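You operate a simulated robot arm through the tools that you are given. There is no shell and no other tool. Be economical: measure what you need, move in short steps, check, and stop when the job is done.

You run a simulated two-armed robot. Do the job below in one go: nothing can be reset, and whatever is moved stays where it is left.

## Task
Lay the small blue skein in gap 2 and the yellow one in gap 4, under the red bar.
Fine: they lie on the narrow stand; use the numbered gaps of the peg bar; the red bar lies on the pegs with both teal catches turned over it; the third small skein stays. Set down upright: red bar.

It is judged by the outcome, as a careful person would: the job done as asked, and still so three seconds after it is handed in. It fails if anything else is knocked over, pushed out of place, dropped, spilled or broken.

## Robot
Two 6-joint arms with two-finger parallel grippers on one trunk, on a base that drives. Base frame: it is fixed to the floor where the robot stands at the start and does not move with it; the origin is under the middle of the robot, x ahead of it, y to its left, z up; the surface under the hand at the start is at about z = 0.86. Lengths are in m, angles in rad, forces in N, time in s.
The left shoulder is at the start at [-0.077, 0.177, 0.832], the right one opposite. With the tool pointing down near the work surface each hand reaches from about 0.1 to 0.72 m from the robot's upright axis, wherever it stands, measured 20 degrees to its own side. Places, roughly: left catch [0.6, 0.6, 1]; number 2 gap [0.6, 0.5, 0.9]; number 4 gap [0.6, 0.3, 0.9]; right catch [0.6, 0.2, 1]; top of the pegs [0.6, 0.4, 0.9]. Payload 1.57 kg a hand.
The TCP of each hand is the grasp point between the finger pads, 0.03 m short of the fingertips. In the tool frame z runs along the fingers and y along their closing line. The gripper opens to 0.08 m. The fingers are 0.017 m wide and 0.012 m thick; the gripper's body (0.04 by 0.082 m) begins 0.08 m behind the TCP.
Orientation is told as [roll, pitch, yaw] about the base's x, y, z axes, in that order, counted from this pose: with the fingers straight down and closing along the base's y, the tool's x points along the base's -x, its y along +y and its z along -z.

## Interface
- The arms move only by the tool servo_tool. It takes "left_steps", "right_steps" or both (then of equal length, played together; a hand with none holds still); each is a list of rows, each an object (a shift or turn left out is 0, a gripper value left out holds the last) with "angular": the turn, a rotation vector about the tool's x, y, z in rad, a list of three; "slide": the shift along the tool's x, y, z in m, a list of three; "hand": the closure in counts, from 0 (fully open) to 255 (shut). In form: [{"angular": [wx, wy, wz], "slide": [x, y, z], "hand": hand}, ...]. A call has 1 to 20 rows; each row is the pose to reach, as a shift and turn from the pose commanded when the call began, along the tool's axes at that moment. Each row takes 0.2 s and may step no farther than 0.05 m and 0.15 rad from the row before; otherwise, or with a gripper value out of range, the whole call is refused. A pose out of reach is approached as far as the arm can. The call stops where the force on the tool passes 40 N (or 10 N more than at its start, if that is more) or the arm is blocked; 0.2 s more then pass. Each finger travels about 0.072 m/s and halts on what it meets, pressing with about 43 N; the grip force reading is that of the motor and also rises with nothing between the fingers. The clock runs only during rows and for 0.2 s after the last one: add rows that repeat a pose to give the fingers time. It gives the time, the measured TCP pose, the force on the tool (base axes), the opening and the grip force at its end, in the units of the frame above (readings bear some noise), with the torque about the TCP (base axes, N m) and any sound that the robot's microphone picked up.
- Cameras (640 x 400 px; columns grow to the right, rows downward): "scene" is now at [0.0471, 0.0103, 1.5696]; the picture's right is [0.33, -0.94, 0.00], its down [-0.61, -0.22, -0.76] and it looks along [0.72, 0.25, -0.65] (base axes); focal length 261 px, centre (320, 200). "left" rides on the left gripper at [0.072, 0.007, -0.122] in its tool frame; the picture's right is [-0.09, 1.00, 0.00], its down [-0.84, -0.08, -0.54] and it looks along [-0.54, -0.05, 0.84] (tool axes); focal length 238 px, centre (320, 200). "right" rides on the right gripper at [0.072, -0.007, -0.122] in its tool frame; the picture's right is [0.09, 1.00, 0.00], its down [-0.84, 0.08, -0.54] and it looks along [-0.54, 0.05, 0.84] (tool axes); focal length 238 px, centre (320, 200). There is no depth. A picture from a camera that has moved, and an enlarged one, comes with that camera's place and axes in the base frame and with its lens. The place of the scene camera against the robot may be out by one fixed shift of up to 0.025 m in any direction.
- grab_frame(camera): a new picture of that camera. The clock stands still meanwhile.
- move_column(by): slides the trunk up (or, below 0, down) by that many m; the arms and the scene camera ride with it, the base frame stays. It gives what a move gives, with no picture.
- base_move(legs): drives the robot by 1 to 6 legs, each [ahead, left, turn to the left] in m, m and rad, along the robot's own axes; the way and the turn of a leg run together, so that a leg with both is an arc; at most 1.5 m and 3.142 rad a leg. The arms and the cameras ride along, it lands a little off, and it stops where it bumps. It gives what a move gives.
- pan_tilt(pan, tilt): turns the head with the scene camera to pan (to the left, within 2.496 rad either way) and tilt (down, from -0.506 to 1.204), counted from straight ahead of the robot. It gives what a move gives.
- inspect(camera, box): a new picture of the part [left, top, right, bottom] of that camera's present view, enlarged. The clock stands still meanwhile.
- sign_off(): hands the job in; it is judged then, once.

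Go step by step. Nothing tells you exact positions but the pictures and the camera data: compare them with the known pose of the tool, close in by small moves and look again before you grip or let go. The budget is 120 turns and 92 pictures, counting those below and the enlarged ones. Unless the task says otherwise, let go and move clear before handing in, and close with one line.

The tools are called after ">>>" as a command line: name --argument value ..., lists and objects as JSON in quotes. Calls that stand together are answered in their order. servo_tool: Moves the arms, as the interface text tells. Its arguments: {"type":"object","properties":{"left_steps":{"type":"array","items":{"type":"object","properties":{"angular":{"type":"array","items":{"type":"number"}},"slide":{"type":"array","items":{"type":"number"}},"hand":{"type":"number"}}}},"right_steps":{"type":"array","items":{"type":"object","properties":{"angular":{"type":"array","items":{"type":"number"}},"slide":{"type":"array","items":{"type":"number"}},"hand":{"type":"number"}}}}},"required":[]} The other tools are called the same way: move_column (by) slides the trunk up or down; base_move (legs) drives the base; pan_tilt (pan, tilt) turns the head that bears the scene camera; grab_frame (camera) takes a picture; inspect (camera, box) takes an enlarged picture of a part of a camera's view; sign_off () hands the job in.

At the start:

```text
time: 0.0
left_tcp_pos: [0.3998, 0.4268, 1.2391]
left_orientation: [0.0, 0.0, -0.001]
left_force: [1.9, 0.2, 0.3]
left_ft_torque: [0.01, -0.01, 0.0]
left_grip_width: 0.0801
left_grip_force: 0.1
right_tcp_pos: [0.3452, 0.0621, 1.2666]
right_orientation: [0.001, 0.002, 0.0]
right_force: [0.3, 0.0, 0.1]
right_ft_torque: [0.0, -0.01, -0.01]
right_grip_width: 0.08
right_grip_force: 0.1
trunk travel left (down, up): [-0.275, 0.053]
robot x, y, heading: [-0.0022, 0.0025, -0.002]
head pan, tilt: [0.34, 0.702]
```

scene: 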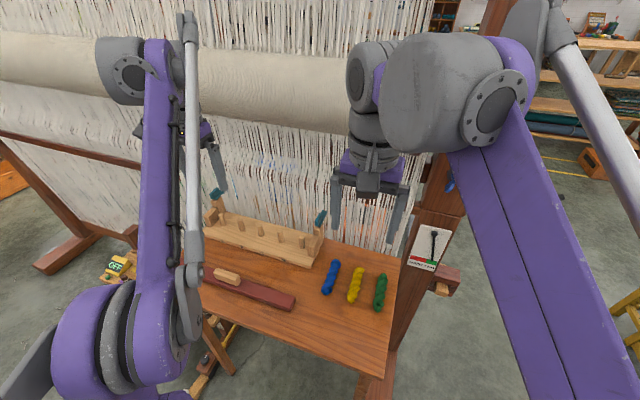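
right: 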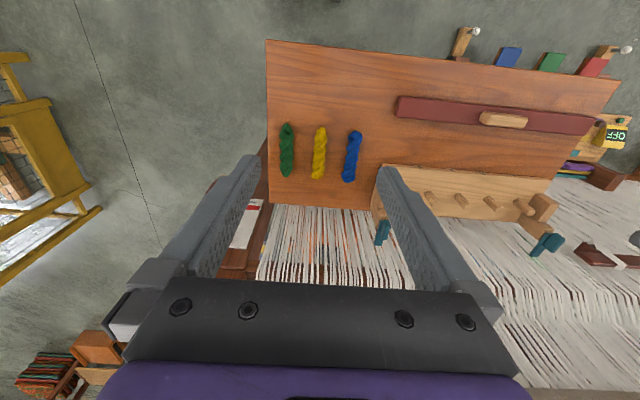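
left: 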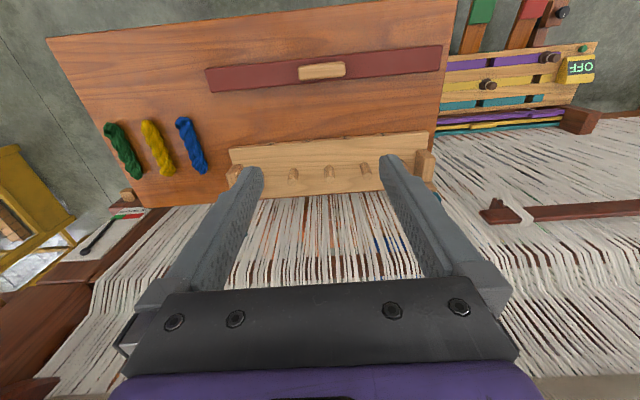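

I see the peg board at the far edge of the table, the red bar with its wooden handle nearer, and three skeins to the right. I'll look closer first.

>>> inspect --camera "scene" --box '[180, 170, 420, 320]'

>>> inspect --camera "left" --box '[80, 30, 480, 220]'

>>> inspect --camera "right" --box '[250, 30, 640, 270]'

```text
2.67 times, centred on (300, 245) of scene
camera zoom: at [0.0471, 0.0103, 1.5696], right [0.33, -0.94, 0.0], down [-0.61, -0.22, -0.76], along [0.72, 0.25, -0.65], focal length 697 px, centre (373, 80)
```

zoom: 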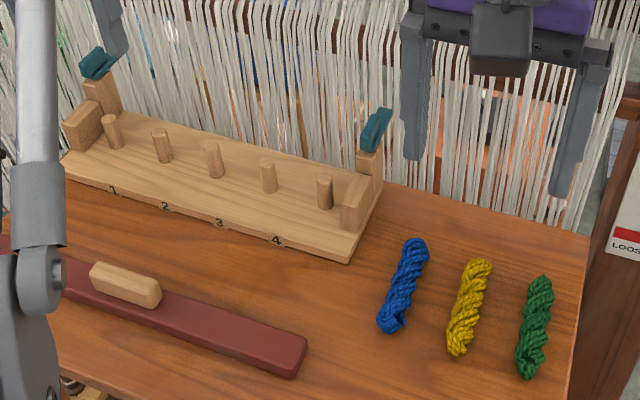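

```text
1.60 times, centred on (280, 125) of left
camera zoom: at [0.3276, 0.4314, 1.3606], right [0.09, 1.0, 0.0], down [0.84, -0.08, 0.54], along [0.54, -0.05, -0.84], focal length 381 px, centre (384, 320)
```

zoom: 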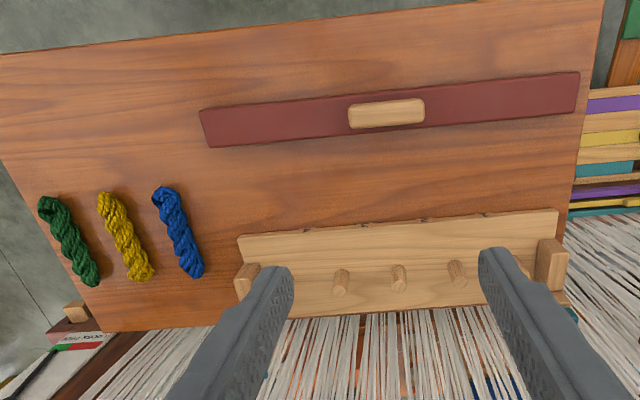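

```text
1.64 times, centred on (445, 150) of right
camera zoom: at [0.273, 0.056, 1.3875], right [-0.09, 1.0, 0.0], down [0.84, 0.08, 0.54], along [0.54, 0.05, -0.84], focal length 391 px, centre (115, 282)
```

zoom: 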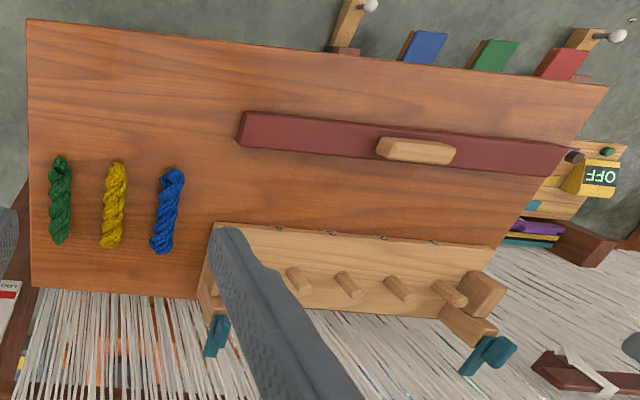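

The skeins lie along x at about (0.48, 0.145) and (0.48, 0.07), and the bar is centred near (0.36, 0.43). The pegs are at about y 0.28 to 0.585. I'll check the floor on the left before driving that way, since the left catch is out of reach from here.

>>> pan_tilt --pan 1.3 --tilt 0.8

>>> grab_frame --camera "scene"

```text
time: 1.2
left_tcp_pos: [0.3991, 0.4264, 1.2374]
left_orientation: [0.0, 0.0, 0.001]
left_force: [-0.6, 0.4, -0.4]
left_ft_torque: [0.01, 0.03, 0.02]
left_grip_width: 0.0796
left_grip_force: 0.0
right_tcp_pos: [0.3437, 0.0622, 1.2679]
right_orientation: [0.001, -0.002, 0.001]
right_force: [0.5, 0.5, 1.5]
right_ft_torque: [-0.01, -0.01, 0.03]
right_grip_width: 0.0799
right_grip_force: 0.1
trunk travel left (down, up): [-0.275, 0.053]
robot x, y, heading: [-0.0004, 0.0021, -0.002]
head pan, tilt: [1.3, 0.799]
```

```text
85 pictures are left
camera scene: at [-0.0112, 0.0597, 1.5616], right [0.96, -0.27, 0.0], down [-0.19, -0.69, -0.7], along [0.19, 0.67, -0.72], focal length 261 px, centre (320, 200)
```

scene: 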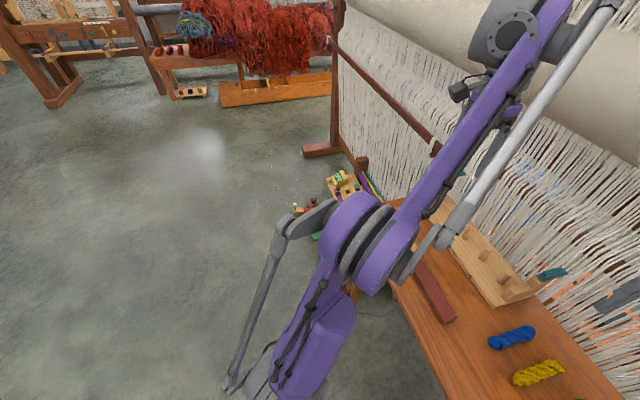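

The floor to the left is clear, so I'll drive left 0.28 m and look again.

>>> base_move --legs '[[0, 0.28, 0]]'

>>> pan_tilt --pan 0.0 --tilt 0.9

>>> grab_frame --camera "scene"

>>> grab_frame --camera "right"

```text
time: 4.3
left_tcp_pos: [0.4031, 0.7037, 1.2391]
left_orientation: [0.001, 0.0, -0.006]
left_force: [0.4, -0.1, -0.3]
left_ft_torque: [-0.02, -0.03, 0.02]
left_grip_width: 0.0799
left_grip_force: 0.1
right_tcp_pos: [0.3463, 0.3399, 1.2659]
right_orientation: [-0.001, -0.001, -0.006]
right_force: [0.2, -0.1, 0.1]
right_ft_torque: [0.01, -0.03, 0.02]
right_grip_width: 0.0801
right_grip_force: 0.1
trunk travel left (down, up): [-0.275, 0.053]
robot x, y, heading: [0.0029, 0.2807, -0.011]
head pan, tilt: [1.3, 0.799]
```

```text
time: 5.8
left_tcp_pos: [0.4023, 0.7044, 1.2381]
left_orientation: [-0.001, 0.0, -0.007]
left_force: [-0.5, 0.2, -0.7]
left_ft_torque: [-0.02, 0.03, 0.03]
left_grip_width: 0.0799
left_grip_force: 0.2
right_tcp_pos: [0.3461, 0.3398, 1.2662]
right_orientation: [0.002, -0.001, -0.006]
right_force: [0.6, 0.2, 0.6]
right_ft_torque: [0.04, 0.01, 0.01]
right_grip_width: 0.08
right_grip_force: 0.1
trunk travel left (down, up): [-0.275, 0.053]
robot x, y, heading: [0.0019, 0.2815, -0.007]
head pan, tilt: [0.0, 0.901]
```

```text
84 pictures are left
camera scene: at [0.0436, 0.2616, 1.5537], right [-0.01, -1.0, 0.0], down [-0.78, 0.0, -0.62], along [0.62, 0.0, -0.78], focal length 261 px, centre (320, 200)
```

scene: 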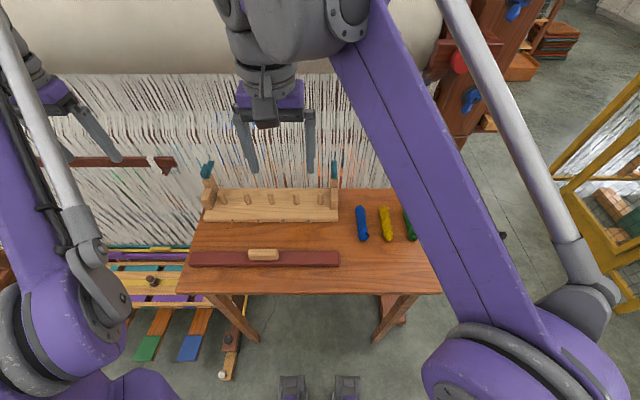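

```text
83 pictures are left
camera right: at [0.2743, 0.334, 1.3875], right [-0.09, 1.0, 0.0], down [0.84, 0.07, 0.54], along [0.54, 0.05, -0.84], focal length 238 px, centre (320, 200)
```

right: 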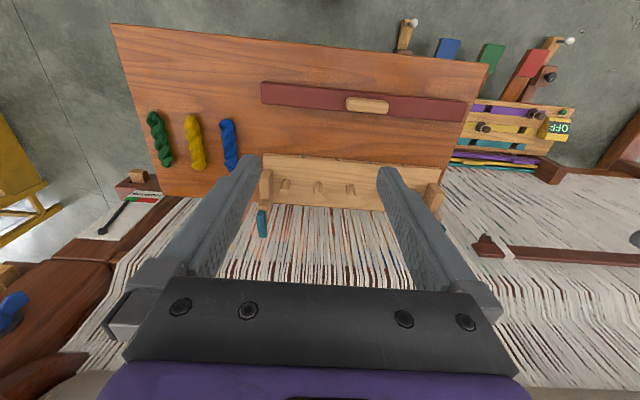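

The board is now in clear view, so I'll zoom in on the pegs, posts and catches.

>>> inspect --camera "scene" --box '[180, 150, 360, 270]'

>>> inspect --camera "right" --box '[120, 60, 480, 260]'

```text
3.33 times, centred on (270, 210) of scene
camera zoom: at [0.0436, 0.2616, 1.5537], right [-0.01, -1.0, 0.0], down [-0.78, 0.0, -0.62], along [0.62, 0.0, -0.78], focal length 871 px, centre (487, 167)
```

zoom: 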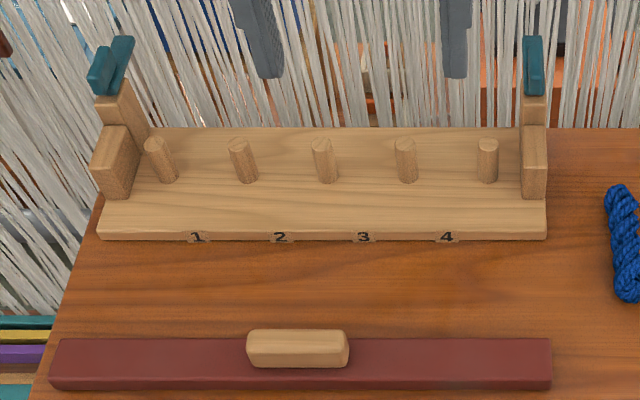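

```text
1.78 times, centred on (300, 160) of right
camera zoom: at [0.2743, 0.334, 1.3875], right [-0.09, 1.0, 0.0], down [0.84, 0.07, 0.54], along [0.54, 0.05, -0.84], focal length 424 px, centre (356, 271)
```

zoom: 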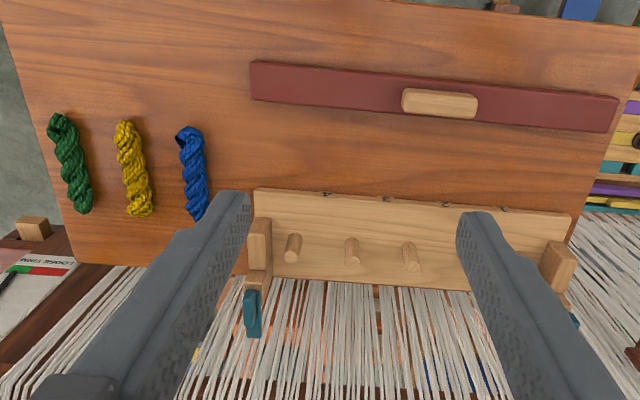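

I have the geometry: the pegs are near x 0.565 with about 0.077 m pitch, and the end blocks sit in front of posts that carry the hinged catches. I'll bring the right hand over the blue skein.

>>> servo_tool --right_steps '[{"slide": [-0.0145, -0.024, 0.033]}, {"slide": [-0.029, -0.0485, 0.0665]}, {"slide": [-0.0435, -0.073, 0.1]}, {"slide": [-0.058, -0.097, 0.133]}, {"slide": [-0.0725, -0.121, 0.166]}, {"slide": [-0.087, -0.1455, 0.2]}, {"slide": [-0.1015, -0.17, 0.233]}, {"slide": [-0.116, -0.194, 0.266]}, {"slide": [-0.116, -0.194, 0.266]}]'

>>> grab_frame --camera "right"

>>> grab_frame --camera "scene"

```text
time: 7.8
left_tcp_pos: [0.4013, 0.7045, 1.2396]
left_orientation: [0.0, -0.001, -0.007]
left_force: [0.5, 0.0, 0.1]
left_ft_torque: [0.03, 0.02, -0.01]
left_grip_width: 0.0803
left_grip_force: 0.0
right_tcp_pos: [0.4619, 0.1448, 0.9995]
right_orientation: [-0.001, 0.0, -0.008]
right_force: [0.5, 0.1, -0.6]
right_ft_torque: [0.01, 0.02, 0.03]
right_grip_width: 0.08
right_grip_force: 0.1
trunk travel left (down, up): [-0.275, 0.053]
robot x, y, heading: [0.003, 0.277, -0.005]
head pan, tilt: [0.0, 0.901]
```

```text
80 pictures are left
camera right: at [0.3901, 0.1395, 1.1202], right [-0.09, 1.0, 0.0], down [0.84, 0.07, 0.54], along [0.54, 0.05, -0.84], focal length 238 px, centre (320, 200)
```

right: 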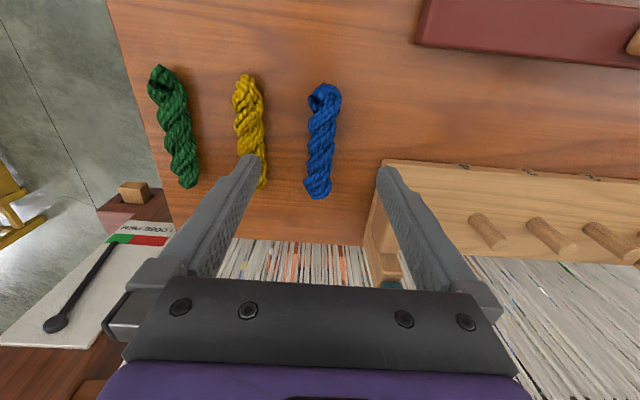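

```text
79 pictures are left
camera scene: at [0.043, 0.262, 1.5537], right [-0.01, -1.0, 0.0], down [-0.78, 0.01, -0.62], along [0.62, 0.0, -0.78], focal length 261 px, centre (320, 200)
```

scene: 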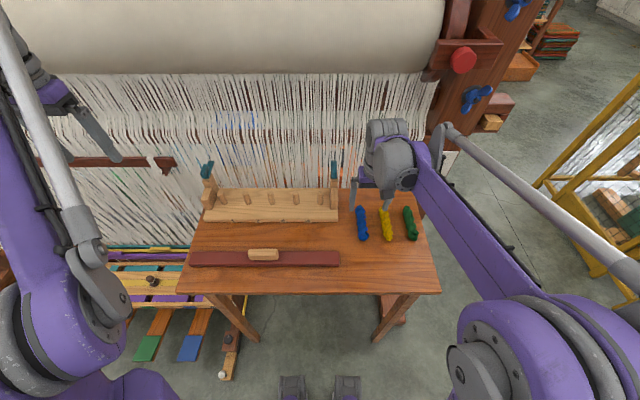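

The blue skein is centred at about (0.481, 0.149). I'll lower around it at x≈0.465 to leave room in front of the pegs, then close.

>>> servo_tool --right_steps '[{"slide": [-0.003, 0.004, 0.04]}, {"slide": [-0.003, 0.004, 0.08]}, {"slide": [-0.003, 0.004, 0.095]}, {"slide": [-0.003, 0.004, 0.104]}, {"slide": [-0.003, 0.004, 0.104]}]'

>>> grab_frame --camera "right"

```text
time: 9.0
left_tcp_pos: [0.4023, 0.7024, 1.2391]
left_orientation: [0.0, 0.0, -0.007]
left_force: [0.1, 0.0, -0.8]
left_ft_torque: [-0.04, 0.03, -0.03]
left_grip_width: 0.08
left_grip_force: 0.0
right_tcp_pos: [0.4652, 0.148, 0.896]
right_orientation: [0.0, 0.001, -0.007]
right_force: [0.8, 0.0, 0.2]
right_ft_torque: [0.0, 0.01, -0.02]
right_grip_width: 0.0799
right_grip_force: 0.2
trunk travel left (down, up): [-0.275, 0.053]
robot x, y, heading: [-0.0025, 0.2793, -0.008]
head pan, tilt: [0.0, 0.901]
```

```text
78 pictures are left
camera right: at [0.393, 0.143, 1.0165], right [-0.09, 1.0, 0.0], down [0.84, 0.07, 0.54], along [0.54, 0.05, -0.84], focal length 238 px, centre (320, 200)
```

right: 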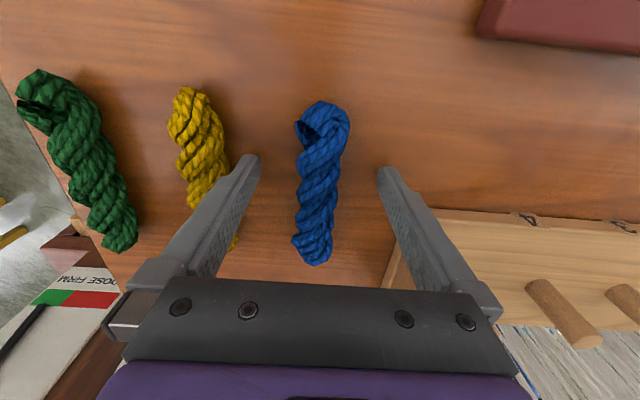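

The skein is centred between the fingers. I'll close and lift a little to check the hold.

>>> servo_tool --right_steps '[{"hand": 255}, {"hand": 255}, {"hand": 255}, {"hand": 255}, {"hand": 255}, {"slide": [0, 0, -0.02], "hand": 255}, {"slide": [0, 0, -0.06], "hand": 255}, {"slide": [0, 0, -0.1], "hand": 255}, {"slide": [0, 0, -0.1], "hand": 255}]'

>>> grab_frame --camera "right"

```text
time: 11.0
left_tcp_pos: [0.4026, 0.7036, 1.2397]
left_orientation: [0.0, -0.001, -0.008]
left_force: [0.1, 0.6, 0.3]
left_ft_torque: [-0.01, 0.02, 0.01]
left_grip_width: 0.08
left_grip_force: 0.2
right_tcp_pos: [0.4625, 0.1472, 0.9969]
right_orientation: [0.001, -0.001, -0.007]
right_force: [-0.4, 0.1, -1.1]
right_ft_torque: [-0.01, 0.0, 0.01]
right_grip_width: 0.0283
right_grip_force: 38.6
trunk travel left (down, up): [-0.275, 0.053]
robot x, y, heading: [0.003, 0.2787, -0.005]
head pan, tilt: [0.0, 0.901]
```

```text
77 pictures are left
camera right: at [0.3915, 0.1428, 1.1185], right [-0.09, 1.0, 0.0], down [0.84, 0.07, 0.54], along [0.54, 0.05, -0.84], focal length 238 px, centre (320, 200)
```

right: 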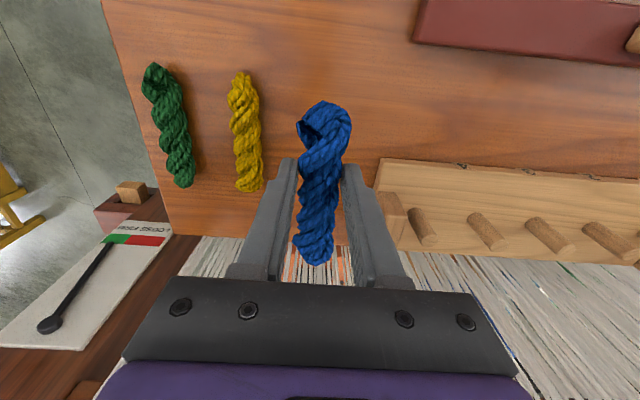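

Blue is held firmly at 28 mm. I'll move it in front of gap 2 and look.

>>> servo_tool --right_steps '[{"slide": [0, 0, -0.04]}, {"slide": [0, 0.045, -0.05]}, {"slide": [0, 0.09, -0.05]}, {"slide": [0, 0.135, -0.05]}, {"slide": [0, 0.18, -0.05]}, {"slide": [0, 0.225, -0.05]}, {"slide": [0, 0.27, -0.05]}, {"slide": [0, 0.315, -0.05]}, {"slide": [0, 0.318, -0.05]}]'

>>> grab_frame --camera "right"

>>> grab_frame --camera "left"

```text
time: 13.0
left_tcp_pos: [0.4034, 0.7031, 1.2391]
left_orientation: [0.002, 0.001, -0.006]
left_force: [-0.3, -0.4, -0.6]
left_ft_torque: [0.03, -0.01, -0.02]
left_grip_width: 0.08
left_grip_force: 0.1
right_tcp_pos: [0.4667, 0.4634, 1.0473]
right_orientation: [-0.002, 0.001, -0.008]
right_force: [0.3, 0.1, 0.0]
right_ft_torque: [0.03, 0.0, 0.01]
right_grip_width: 0.0284
right_grip_force: 38.6
trunk travel left (down, up): [-0.275, 0.053]
robot x, y, heading: [0.0012, 0.2769, -0.008]
head pan, tilt: [0.0, 0.901]
```

```text
76 pictures are left
camera right: at [0.3949, 0.4585, 1.1686], right [-0.08, 1.0, 0.0], down [0.84, 0.07, 0.54], along [0.54, 0.05, -0.84], focal length 238 px, centre (320, 200)
```

right: 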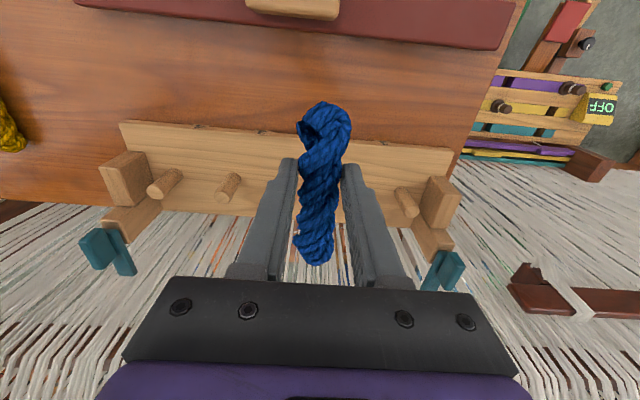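

```text
75 pictures are left
camera left: at [0.3312, 0.7082, 1.3608], right [0.1, 1.0, 0.0], down [0.84, -0.08, 0.54], along [0.54, -0.05, -0.84], focal length 238 px, centre (320, 200)
```

left: 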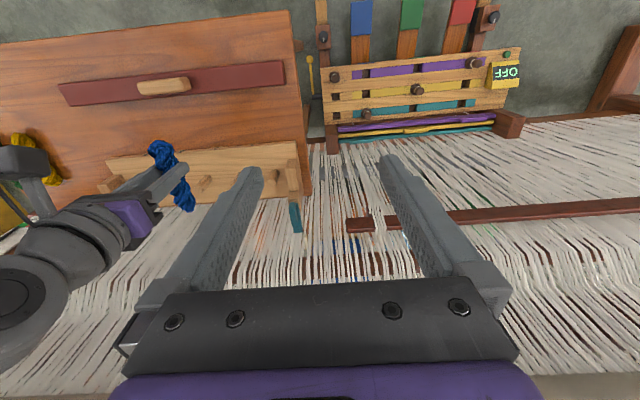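

Gap 2 is centred at about y 0.469 between its pegs. I'll move forward and part way down, then check.

>>> servo_tool --right_steps '[{"slide": [-0.04, 0.004, 0.0]}, {"slide": [-0.074, 0.004, 0.02]}, {"slide": [-0.074, 0.004, 0.06]}, {"slide": [-0.074, 0.004, 0.09]}, {"slide": [-0.074, 0.004, 0.09]}]'

>>> grab_frame --camera "right"

>>> inspect --camera "scene" --box '[180, 150, 360, 270]'

```text
time: 14.2
left_tcp_pos: [0.4025, 0.7028, 1.2383]
left_orientation: [0.0, 0.0, -0.006]
left_force: [0.8, -0.1, -0.9]
left_ft_torque: [-0.01, -0.04, 0.0]
left_grip_width: 0.0798
left_grip_force: 0.0
right_tcp_pos: [0.5399, 0.4714, 0.9545]
right_orientation: [0.001, 0.001, -0.008]
right_force: [0.4, -0.3, -0.3]
right_ft_torque: [-0.02, -0.04, -0.02]
right_grip_width: 0.0288
right_grip_force: 39.0
trunk travel left (down, up): [-0.275, 0.053]
robot x, y, heading: [0.0018, 0.2821, -0.003]
head pan, tilt: [0.0, 0.901]
```

```text
74 pictures are left
camera right: at [0.468, 0.4646, 1.0774], right [-0.09, 1.0, 0.0], down [0.84, 0.07, 0.54], along [0.54, 0.05, -0.84], focal length 238 px, centre (320, 200)
```

right: 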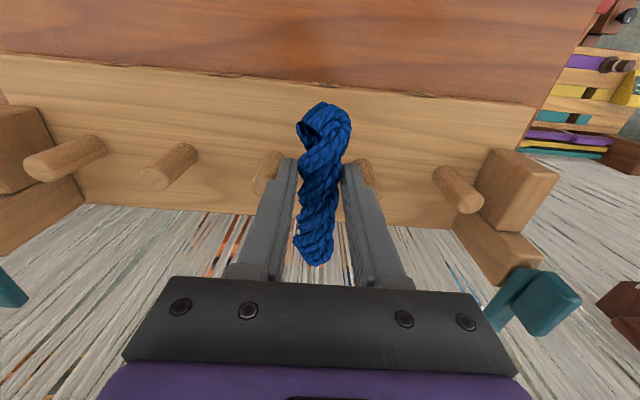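

```text
3.33 times, centred on (270, 210) of scene
camera zoom: at [0.0432, 0.2614, 1.5537], right [-0.01, -1.0, 0.0], down [-0.78, 0.01, -0.62], along [0.62, 0.0, -0.78], focal length 871 px, centre (487, 167)
```

zoom: 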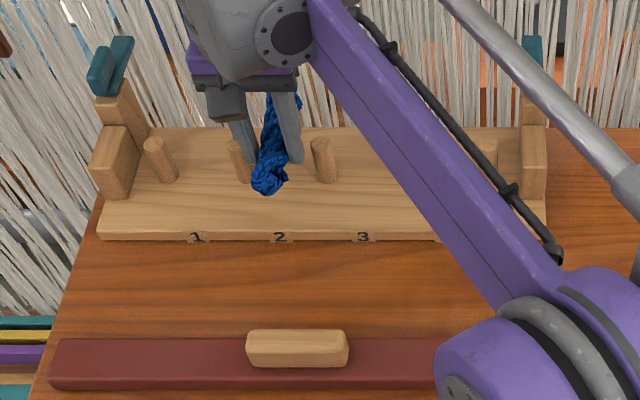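

Blue sits symmetrically between pegs 2 and 3. I'll lower to the board gently.

>>> servo_tool --right_steps '[{"slide": [0.001, -0.001, 0.02]}, {"slide": [0.001, -0.001, 0.034]}, {"slide": [0.001, -0.001, 0.04]}, {"slide": [0.001, -0.001, 0.043]}, {"slide": [0.001, -0.001, 0.043]}]'

>>> inspect --camera "scene" --box '[180, 150, 360, 270]'

```text
time: 15.4
left_tcp_pos: [0.4026, 0.7043, 1.2393]
left_orientation: [0.0, 0.002, -0.009]
left_force: [0.1, -0.7, -0.1]
left_ft_torque: [0.03, 0.0, -0.01]
left_grip_width: 0.0798
left_grip_force: 0.2
right_tcp_pos: [0.5386, 0.4695, 0.9131]
right_orientation: [0.0, 0.001, -0.006]
right_force: [0.6, 0.1, -0.1]
right_ft_torque: [0.0, 0.03, -0.03]
right_grip_width: 0.0286
right_grip_force: 38.0
trunk travel left (down, up): [-0.275, 0.053]
robot x, y, heading: [0.0022, 0.2807, -0.009]
head pan, tilt: [0.0, 0.901]
```

```text
3.33 times, centred on (270, 210) of scene
camera zoom: at [0.0436, 0.2616, 1.5536], right [-0.01, -1.0, 0.0], down [-0.78, 0.01, -0.62], along [0.62, 0.0, -0.78], focal length 871 px, centre (487, 167)
```

zoom: 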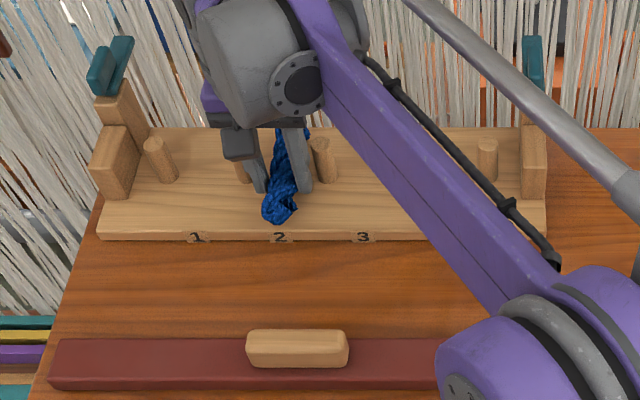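

Not touching yet, so I'll creep down in 2 mm steps.

>>> servo_tool --right_steps '[{"slide": [0, 0, 0.002]}, {"slide": [0, 0, 0.004]}, {"slide": [0, 0, 0.004]}]'

```text
time: 16.1
left_tcp_pos: [0.4015, 0.7034, 1.2378]
left_orientation: [0.0, -0.002, -0.006]
left_force: [0.2, -0.1, -0.1]
left_ft_torque: [0.0, 0.02, -0.03]
left_grip_width: 0.0802
left_grip_force: 0.0
right_tcp_pos: [0.5378, 0.4689, 0.9127]
right_orientation: [0.002, -0.004, -0.005]
right_force: [2.8, -0.3, 23.2]
right_ft_torque: [-0.05, 0.14, 0.03]
right_grip_width: 0.0288
right_grip_force: 38.3
trunk travel left (down, up): [-0.275, 0.053]
robot x, y, heading: [-0.0025, 0.2819, -0.007]
head pan, tilt: [0.0, 0.901]
stopped in row 3 (right hand): the force on the tool passed its limit at 42 N (the readings are from after the stop); the commanded pose is now the measured one
```

The skein is on the board at TCP z≈0.912. I'll ease up 1 mm, open partly, and rise.

>>> servo_tool --right_steps '[{"slide": [0, 0, -0.001]}, {"slide": [0, 0, -0.001], "hand": 110}, {"slide": [0, 0, -0.001], "hand": 110}, {"slide": [0, 0, -0.001], "hand": 110}, {"slide": [0, 0, -0.03], "hand": 110}, {"slide": [0, 0, -0.07], "hand": 110}, {"slide": [0, 0, -0.11], "hand": 110}, {"slide": [0, 0, -0.13], "hand": 110}, {"slide": [0.04, 0, -0.14], "hand": 50}]'

>>> grab_frame --camera "right"

```text
time: 18.1
left_tcp_pos: [0.4, 0.7021, 1.2408]
left_orientation: [0.0, -0.003, -0.007]
left_force: [-1.0, 0.1, 0.7]
left_ft_torque: [0.02, 0.01, -0.05]
left_grip_width: 0.0801
left_grip_force: 0.0
right_tcp_pos: [0.4964, 0.4686, 1.0515]
right_orientation: [0.003, -0.004, -0.007]
right_force: [0.4, -0.5, -0.2]
right_ft_torque: [0.03, -0.02, -0.02]
right_grip_width: 0.0642
right_grip_force: 0.1
trunk travel left (down, up): [-0.275, 0.053]
robot x, y, heading: [-0.0019, 0.2824, -0.009]
head pan, tilt: [0.0, 0.901]
```

```text
71 pictures are left
camera right: at [0.4237, 0.4629, 1.1727], right [-0.09, 1.0, 0.0], down [0.84, 0.07, 0.55], along [0.54, 0.05, -0.84], focal length 238 px, centre (320, 200)
```

right: 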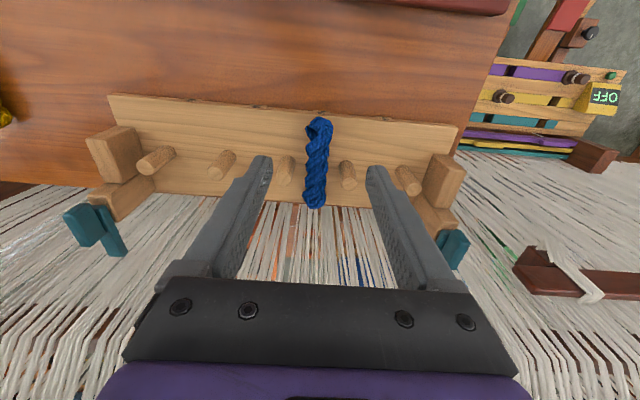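

Blue lies cleanly in gap 2. Next I'll move the right hand over the yellow skein at about (0.480, 0.073), keeping the opening narrower so it clears the green one.

>>> servo_tool --right_steps '[{"slide": [0.015, -0.04, 0]}, {"slide": [0.033, -0.083, 0]}, {"slide": [0.033, -0.128, 0]}, {"slide": [0.033, -0.173, 0]}, {"slide": [0.033, -0.218, 0]}, {"slide": [0.033, -0.263, 0]}, {"slide": [0.033, -0.308, 0]}, {"slide": [0.033, -0.353, 0.01]}, {"slide": [0.033, -0.394, 0.03]}, {"slide": [0.033, -0.394, 0.06]}, {"slide": [0.033, -0.394, 0.06]}]'

>>> grab_frame --camera "right"

```text
time: 20.5
left_tcp_pos: [0.4022, 0.7038, 1.2387]
left_orientation: [0.0, 0.0, -0.006]
left_force: [0.0, -0.1, -0.5]
left_ft_torque: [0.03, -0.02, -0.01]
left_grip_width: 0.0798
left_grip_force: 0.0
right_tcp_pos: [0.462, 0.0749, 0.989]
right_orientation: [0.002, -0.003, -0.006]
right_force: [0.3, 0.1, -0.9]
right_ft_torque: [-0.04, -0.03, 0.01]
right_grip_width: 0.0642
right_grip_force: 0.1
trunk travel left (down, up): [-0.275, 0.053]
robot x, y, heading: [0.0018, 0.2831, -0.009]
head pan, tilt: [0.0, 0.901]
```

```text
70 pictures are left
camera right: at [0.3903, 0.0689, 1.1106], right [-0.09, 1.0, 0.0], down [0.84, 0.07, 0.54], along [0.54, 0.05, -0.84], focal length 238 px, centre (320, 200)
```

right: 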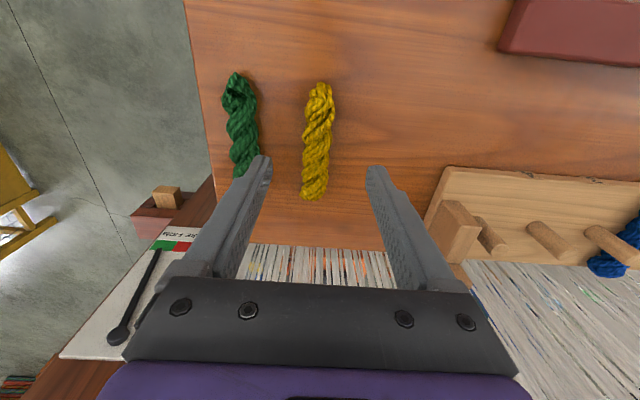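

Yellow is centred between the fingers and green is clear. I'll lower, grip, and lift.

>>> servo_tool --right_steps '[{"slide": [-0.002, -0.0005, 0.04]}, {"slide": [-0.002, -0.0005, 0.075]}, {"slide": [-0.002, -0.0005, 0.093]}, {"slide": [-0.002, -0.0005, 0.093], "hand": 255}, {"slide": [-0.002, -0.0005, 0.093], "hand": 255}, {"slide": [-0.002, -0.0005, 0.093], "hand": 255}, {"slide": [-0.002, -0.0005, 0.093], "hand": 255}, {"slide": [-0.002, -0.0005, 0.093], "hand": 255}, {"slide": [-0.002, -0.0005, 0.07], "hand": 255}, {"slide": [-0.002, -0.0005, 0.03], "hand": 255}, {"slide": [-0.002, -0.0005, -0.01], "hand": 255}, {"slide": [-0.002, -0.0005, -0.05], "hand": 255}, {"slide": [-0.002, -0.0005, -0.06], "hand": 255}]'

>>> grab_frame --camera "right"

```text
time: 23.3
left_tcp_pos: [0.4025, 0.7028, 1.2388]
left_orientation: [0.001, 0.0, -0.006]
left_force: [0.0, 0.0, -0.1]
left_ft_torque: [-0.01, -0.01, -0.01]
left_grip_width: 0.08
left_grip_force: 0.0
right_tcp_pos: [0.4657, 0.076, 1.0511]
right_orientation: [0.002, -0.001, -0.007]
right_force: [0.2, -0.3, -0.8]
right_ft_torque: [-0.01, 0.03, 0.03]
right_grip_width: 0.0283
right_grip_force: 38.5
trunk travel left (down, up): [-0.275, 0.053]
robot x, y, heading: [0.0006, 0.2791, -0.001]
head pan, tilt: [0.0, 0.901]
```

```text
69 pictures are left
camera right: at [0.3939, 0.0704, 1.1723], right [-0.09, 1.0, 0.0], down [0.84, 0.07, 0.54], along [0.54, 0.05, -0.84], focal length 238 px, centre (320, 200)
```

right: 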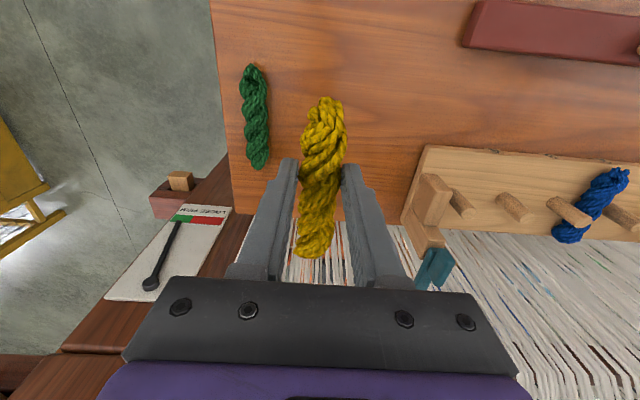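

Yellow is held. I'll carry it to gap 4 at y≈0.313, then forward and part way down.

>>> servo_tool --right_steps '[{"slide": [0, 0.045, 0]}, {"slide": [0, 0.09, 0]}, {"slide": [0, 0.135, 0]}, {"slide": [0, 0.18, 0]}, {"slide": [0, 0.225, 0]}, {"slide": [0, 0.237, 0]}, {"slide": [-0.04, 0.237, 0]}, {"slide": [-0.072, 0.237, 0.02]}, {"slide": [-0.072, 0.237, 0.06]}, {"slide": [-0.072, 0.237, 0.095]}, {"slide": [-0.072, 0.237, 0.095]}]'

>>> grab_frame --camera "right"

>>> inspect --camera "scene" --box '[180, 150, 360, 270]'

```text
time: 25.7
left_tcp_pos: [0.4029, 0.7023, 1.2384]
left_orientation: [0.0, 0.0, -0.009]
left_force: [0.5, 0.6, 0.8]
left_ft_torque: [-0.01, 0.0, -0.01]
left_grip_width: 0.0799
left_grip_force: 0.1
right_tcp_pos: [0.5388, 0.3123, 0.9567]
right_orientation: [0.002, -0.002, -0.007]
right_force: [-0.8, -0.7, -0.2]
right_ft_torque: [0.0, -0.02, 0.03]
right_grip_width: 0.0287
right_grip_force: 38.7
trunk travel left (down, up): [-0.275, 0.053]
robot x, y, heading: [0.0005, 0.2779, -0.011]
head pan, tilt: [0.0, 0.901]
```

```text
68 pictures are left
camera right: at [0.467, 0.3075, 1.0776], right [-0.09, 1.0, 0.0], down [0.84, 0.07, 0.54], along [0.54, 0.05, -0.84], focal length 238 px, centre (320, 200)
```

right: 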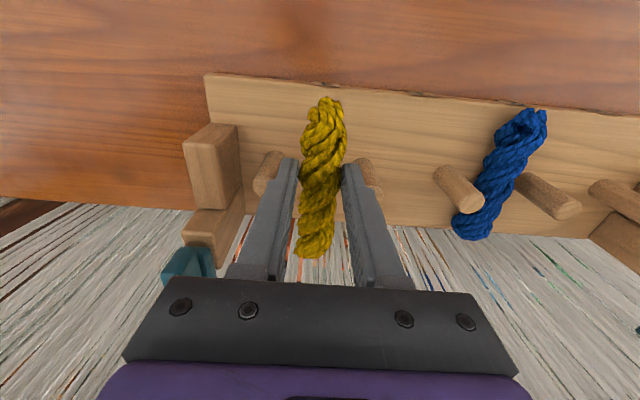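

```text
3.33 times, centred on (270, 210) of scene
camera zoom: at [0.0433, 0.2616, 1.5537], right [-0.01, -1.0, 0.0], down [-0.78, 0.01, -0.62], along [0.62, 0.0, -0.78], focal length 871 px, centre (487, 167)
```

zoom: 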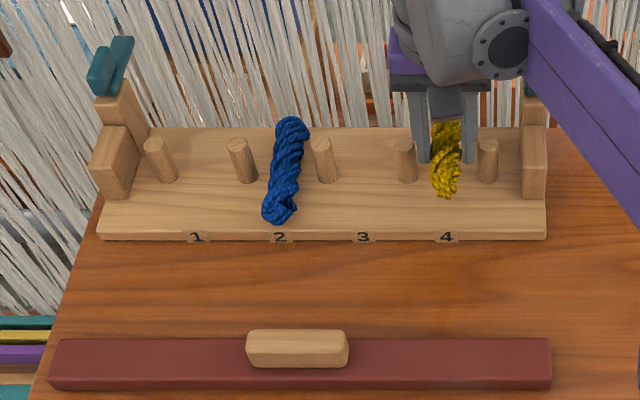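

Yellow is symmetric between pegs 4 and 5. I'll lower to the contact height I found, release, and rise.

>>> servo_tool --right_steps '[{"slide": [0, 0.001, 0.02]}, {"slide": [0, 0.001, 0.035]}, {"slide": [0, 0.001, 0.041]}, {"slide": [0, 0.001, 0.0435]}, {"slide": [0, 0.001, 0.0435]}, {"slide": [0, 0.001, 0.0435], "hand": 110}, {"slide": [0, 0.001, 0.0435], "hand": 110}, {"slide": [0, 0.001, 0.0435], "hand": 110}, {"slide": [0, 0.001, 0.02], "hand": 110}, {"slide": [0, 0.001, -0.02], "hand": 110}, {"slide": [0, 0.001, -0.06], "hand": 110}, {"slide": [0, 0.001, -0.1], "hand": 110}, {"slide": [0.04, 0.001, -0.11], "hand": 110}]'

>>> grab_frame --camera "right"

```text
time: 28.5
left_tcp_pos: [0.4008, 0.704, 1.2394]
left_orientation: [0.001, -0.001, -0.007]
left_force: [-0.1, -0.5, -0.1]
left_ft_torque: [0.0, -0.05, -0.01]
left_grip_width: 0.0799
left_grip_force: 0.1
right_tcp_pos: [0.496, 0.3129, 1.0664]
right_orientation: [0.002, -0.004, -0.007]
right_force: [-0.1, -0.5, 0.1]
right_ft_torque: [-0.02, -0.05, -0.04]
right_grip_width: 0.0457
right_grip_force: 0.1
trunk travel left (down, up): [-0.275, 0.053]
robot x, y, heading: [0.0016, 0.2805, -0.004]
head pan, tilt: [0.0, 0.901]
```

```text
66 pictures are left
camera right: at [0.4232, 0.3083, 1.1878], right [-0.09, 1.0, 0.0], down [0.84, 0.07, 0.55], along [0.54, 0.05, -0.84], focal length 238 px, centre (320, 200)
```

right: 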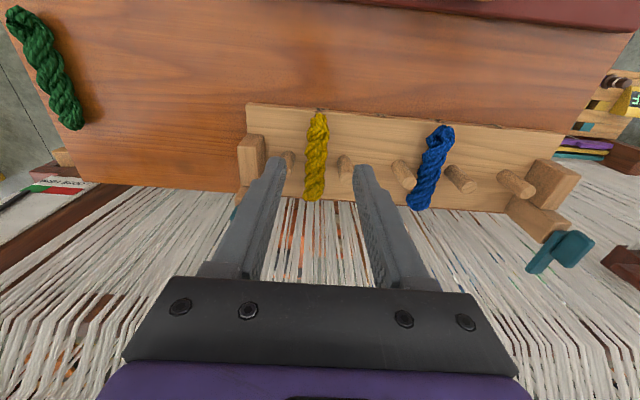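

Both skeins are in place. Next I need to understand how the catches turn, so I'll zoom in on both.

>>> inspect --camera "right" --box '[480, 130, 640, 290]'

>>> inspect --camera "left" --box '[80, 100, 320, 250]'

>>> inspect --camera "scene" --box '[190, 150, 250, 220]'

```text
2.50 times, centred on (560, 210) of right
camera zoom: at [0.4232, 0.3083, 1.1878], right [-0.09, 1.0, 0.0], down [0.84, 0.07, 0.55], along [0.54, 0.05, -0.84], focal length 596 px, centre (-280, 175)
```

zoom: 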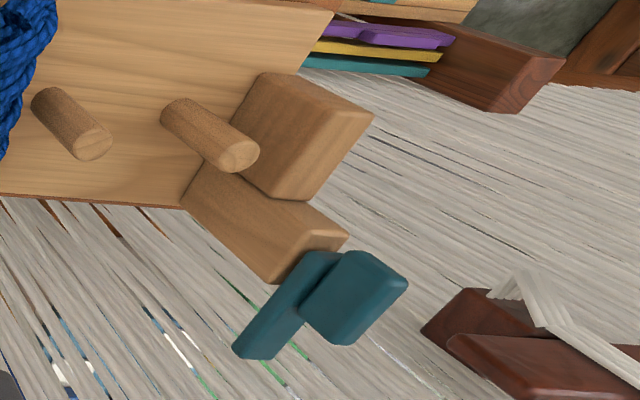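

```text
2.67 times, centred on (200, 175) of left
camera zoom: at [0.3288, 0.7088, 1.3612], right [0.1, 1.0, 0.0], down [0.84, -0.08, 0.54], along [0.54, -0.05, -0.84], focal length 636 px, centre (640, 267)
```

zoom: 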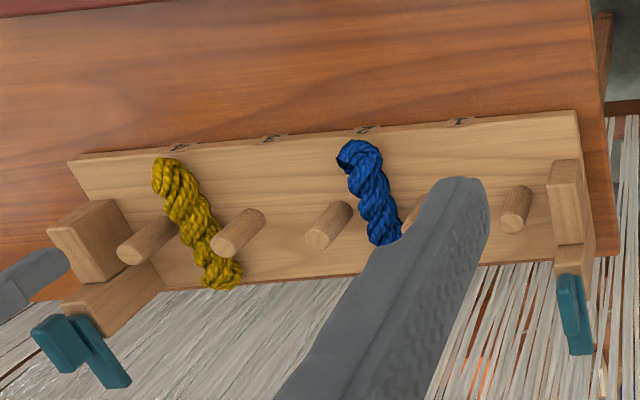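

```text
5.71 times, centred on (220, 185) of scene
camera zoom: at [0.0409, 0.2614, 1.5536], right [-0.01, -1.0, 0.0], down [-0.78, 0.01, -0.62], along [0.62, 0.0, -0.78], focal length 1493 px, centre (891, 286)
```

zoom: 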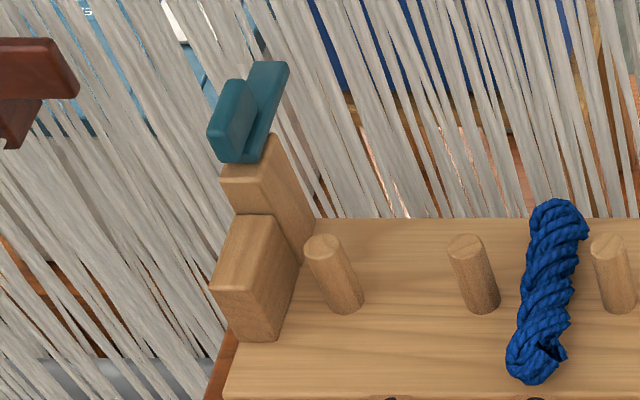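

The catches seem to point backward from the rear posts. I'll park the right hand back a little and tilt the left hand, closed, for a flatter side view of the left catch.

>>> servo_tool --left_steps '[{"slide": [0, 0.02, 0.03], "angular": [0, -0.12, 0], "hand": 255}, {"slide": [-0.01, 0.04, 0.06], "angular": [0, -0.24, 0], "hand": 255}, {"slide": [-0.02, 0.06, 0.09], "angular": [0, -0.36, 0], "hand": 255}, {"slide": [-0.03, 0.07, 0.12], "angular": [0, -0.48, 0], "hand": 255}, {"slide": [-0.04, 0.08, 0.15], "angular": [0, -0.6, 0], "hand": 255}, {"slide": [-0.04, 0.08, 0.15], "angular": [0, -0.6, 0], "hand": 255}]' --right_steps '[{"slide": [0.02, -0.02, -0.02]}, {"slide": [0.05, -0.05, -0.03]}, {"slide": [0.08, -0.08, -0.04]}, {"slide": [0.1, -0.11, -0.05]}, {"slide": [0.1, -0.14, -0.06]}, {"slide": [0.1, -0.14, -0.06]}]'

>>> grab_frame --camera "left"

```text
time: 29.9
left_tcp_pos: [0.4443, 0.7812, 1.0878]
left_orientation: [0.0, -0.603, -0.008]
left_force: [0.0, 0.2, 0.9]
left_ft_torque: [-0.03, -0.03, 0.0]
left_grip_width: 0.0002
left_grip_force: 21.1
right_tcp_pos: [0.3957, 0.173, 1.1243]
right_orientation: [0.003, -0.003, -0.007]
right_force: [0.0, 0.3, -0.1]
right_ft_torque: [-0.02, 0.0, -0.03]
right_grip_width: 0.0456
right_grip_force: 0.0
trunk travel left (down, up): [-0.275, 0.053]
robot x, y, heading: [0.0033, 0.282, -0.002]
head pan, tilt: [0.0, 0.901]
```

```text
62 pictures are left
camera left: at [0.3166, 0.788, 1.1484], right [0.08, 1.0, 0.05], down [0.38, -0.08, 0.92], along [0.92, -0.06, -0.39], focal length 238 px, centre (320, 200)
```

left: 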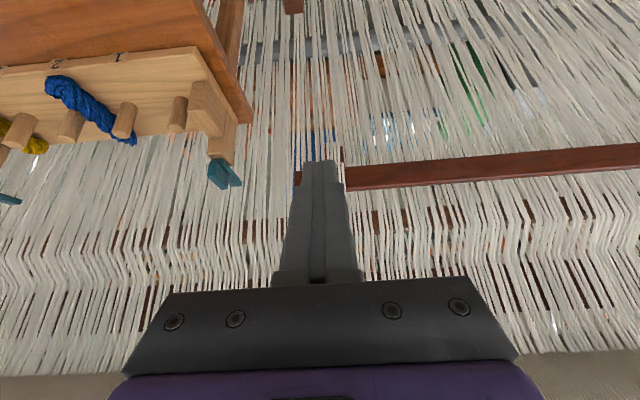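

>>> inspect --camera "left" --box '[150, 60, 290, 220]'

```text
2.50 times, centred on (220, 140) of left
camera zoom: at [0.3166, 0.788, 1.1484], right [0.08, 1.0, 0.05], down [0.38, -0.08, 0.92], along [0.92, -0.06, -0.39], focal length 596 px, centre (570, 350)
```

zoom: 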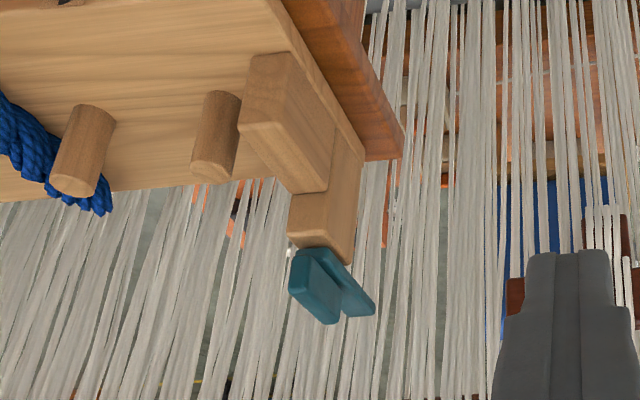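

The plate seems to point back from the top of the post, with an upright tab on it. I need a closer look to see the pivot, so I'll bring the left camera in near the left catch.

>>> servo_tool --left_steps '[{"slide": [-0.006, -0.039, 0.016], "angular": [0, 0.1, 0]}, {"slide": [-0.013, -0.077, 0.032], "angular": [0, 0.2, 0]}, {"slide": [-0.019, -0.115, 0.048], "angular": [0, 0.3, 0]}, {"slide": [-0.025, -0.154, 0.064], "angular": [0, 0.4, 0]}, {"slide": [-0.032, -0.193, 0.08], "angular": [0, 0.5, 0]}, {"slide": [-0.038, -0.231, 0.096], "angular": [0, 0.6, 0]}, {"slide": [-0.038, -0.231, 0.096], "angular": [0, 0.6, 0]}]'

>>> grab_frame --camera "left"

>>> inspect --camera "left" --box '[360, 150, 480, 270]'

```text
time: 31.5
left_tcp_pos: [0.5283, 0.5506, 1.0303]
left_orientation: [0.0, 0.0, -0.006]
left_force: [0.0, -0.4, -0.4]
left_ft_torque: [-0.02, 0.0, 0.01]
left_grip_width: 0.0001
left_grip_force: 21.4
right_tcp_pos: [0.3952, 0.1733, 1.1247]
right_orientation: [0.0, -0.003, -0.005]
right_force: [0.5, -0.2, -1.1]
right_ft_torque: [-0.04, 0.01, 0.0]
right_grip_width: 0.0452
right_grip_force: 0.0
trunk travel left (down, up): [-0.275, 0.053]
robot x, y, heading: [0.0013, 0.2814, -0.006]
head pan, tilt: [0.0, 0.901]
```

```text
60 pictures are left
camera left: at [0.4558, 0.5561, 1.152], right [0.1, 1.0, 0.0], down [0.84, -0.08, 0.54], along [0.54, -0.05, -0.84], focal length 238 px, centre (320, 200)
```

left: 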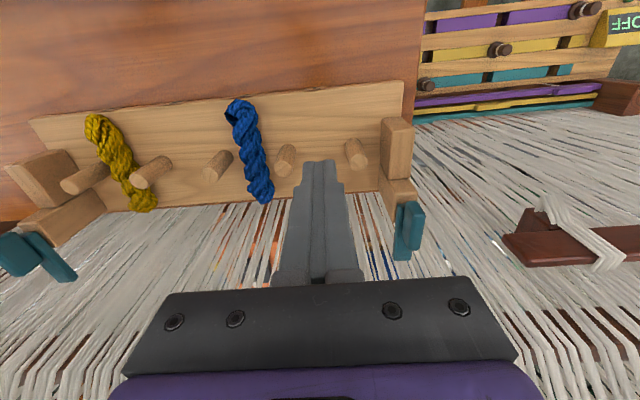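

```text
3.33 times, centred on (420, 210) of left
camera zoom: at [0.4558, 0.5561, 1.152], right [0.1, 1.0, 0.0], down [0.84, -0.08, 0.54], along [0.54, -0.05, -0.84], focal length 794 px, centre (-13, 167)
```

zoom: 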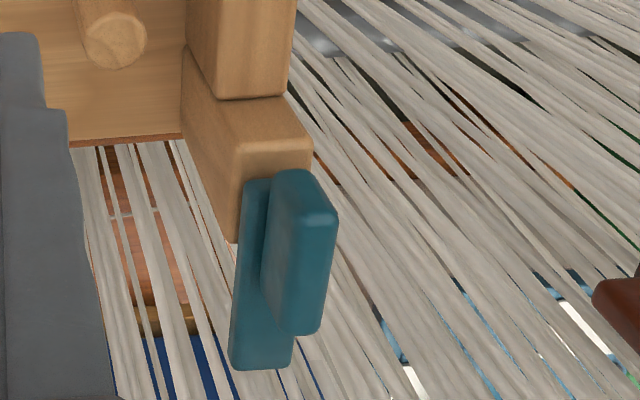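

Working from several views:
- Peg and end-block tops are at z≈0.927. The post front face is at x≈0.584 and the post top at z≈0.955.
- The catches are turn-buttons that pivot on the post, with upright fins for turning them.

The bar goes on the pegs first, so I'll bring the left hand over its handle, turned 90°.

>>> servo_tool --left_steps '[{"slide": [0.0, -0.01, -0.03]}, {"slide": [0.02, -0.02, -0.06], "hand": 60}, {"slide": [0.05, -0.035, -0.07], "angular": [0, 0, -0.14]}, {"slide": [0.08, -0.05, -0.07], "angular": [0, 0, -0.28]}, {"slide": [0.11, -0.07, -0.07], "angular": [0, 0, -0.42]}, {"slide": [0.14, -0.09, -0.07], "angular": [0, 0, -0.56]}, {"slide": [0.167, -0.118, -0.07], "angular": [0, 0, -0.7]}, {"slide": [0.167, -0.118, -0.07], "angular": [0, 0, -0.84]}, {"slide": [0.167, -0.118, -0.07], "angular": [0, 0, -0.98]}, {"slide": [0.167, -0.118, -0.07], "angular": [0, 0, -1.12]}, {"slide": [0.167, -0.118, -0.07], "angular": [0, 0, -1.26]}, {"slide": [0.167, -0.118, -0.07], "angular": [0, 0, -1.4]}, {"slide": [0.167, -0.118, -0.07], "angular": [0, 0, -1.53]}, {"slide": [0.167, -0.118, -0.07], "angular": [0, 0, -1.577]}, {"slide": [0.167, -0.118, -0.07], "angular": [0, 0, -1.577]}]'

>>> grab_frame --camera "left"

>>> grab_frame --camera "scene"

```text
time: 34.7
left_tcp_pos: [0.3603, 0.4354, 1.1019]
left_orientation: [0.001, 0.0, 1.573]
left_force: [-0.5, 0.5, 0.9]
left_ft_torque: [0.01, 0.02, -0.03]
left_grip_width: 0.0613
left_grip_force: 0.0
right_tcp_pos: [0.3969, 0.1734, 1.125]
right_orientation: [0.003, -0.002, -0.008]
right_force: [0.3, 0.6, 0.7]
right_ft_torque: [-0.01, -0.01, -0.01]
right_grip_width: 0.0454
right_grip_force: 0.2
trunk travel left (down, up): [-0.275, 0.053]
robot x, y, heading: [0.0018, 0.2771, -0.01]
head pan, tilt: [0.0, 0.901]
```

```text
58 pictures are left
camera left: at [0.3536, 0.3617, 1.2227], right [-1.0, 0.09, 0.0], down [0.08, 0.84, 0.54], along [0.05, 0.54, -0.84], focal length 238 px, centre (320, 200)
```

left: 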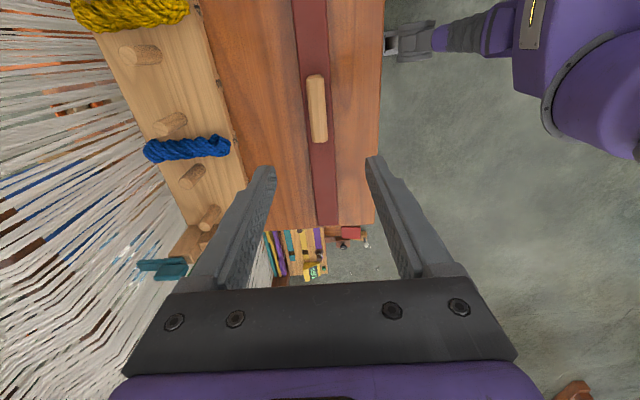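

```text
57 pictures are left
camera scene: at [0.0437, 0.2616, 1.5536], right [-0.01, -1.0, 0.0], down [-0.78, 0.01, -0.62], along [0.62, 0.0, -0.78], focal length 261 px, centre (320, 200)
```

scene: 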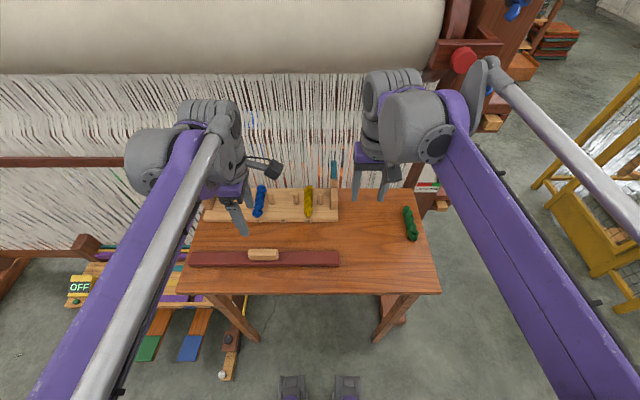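

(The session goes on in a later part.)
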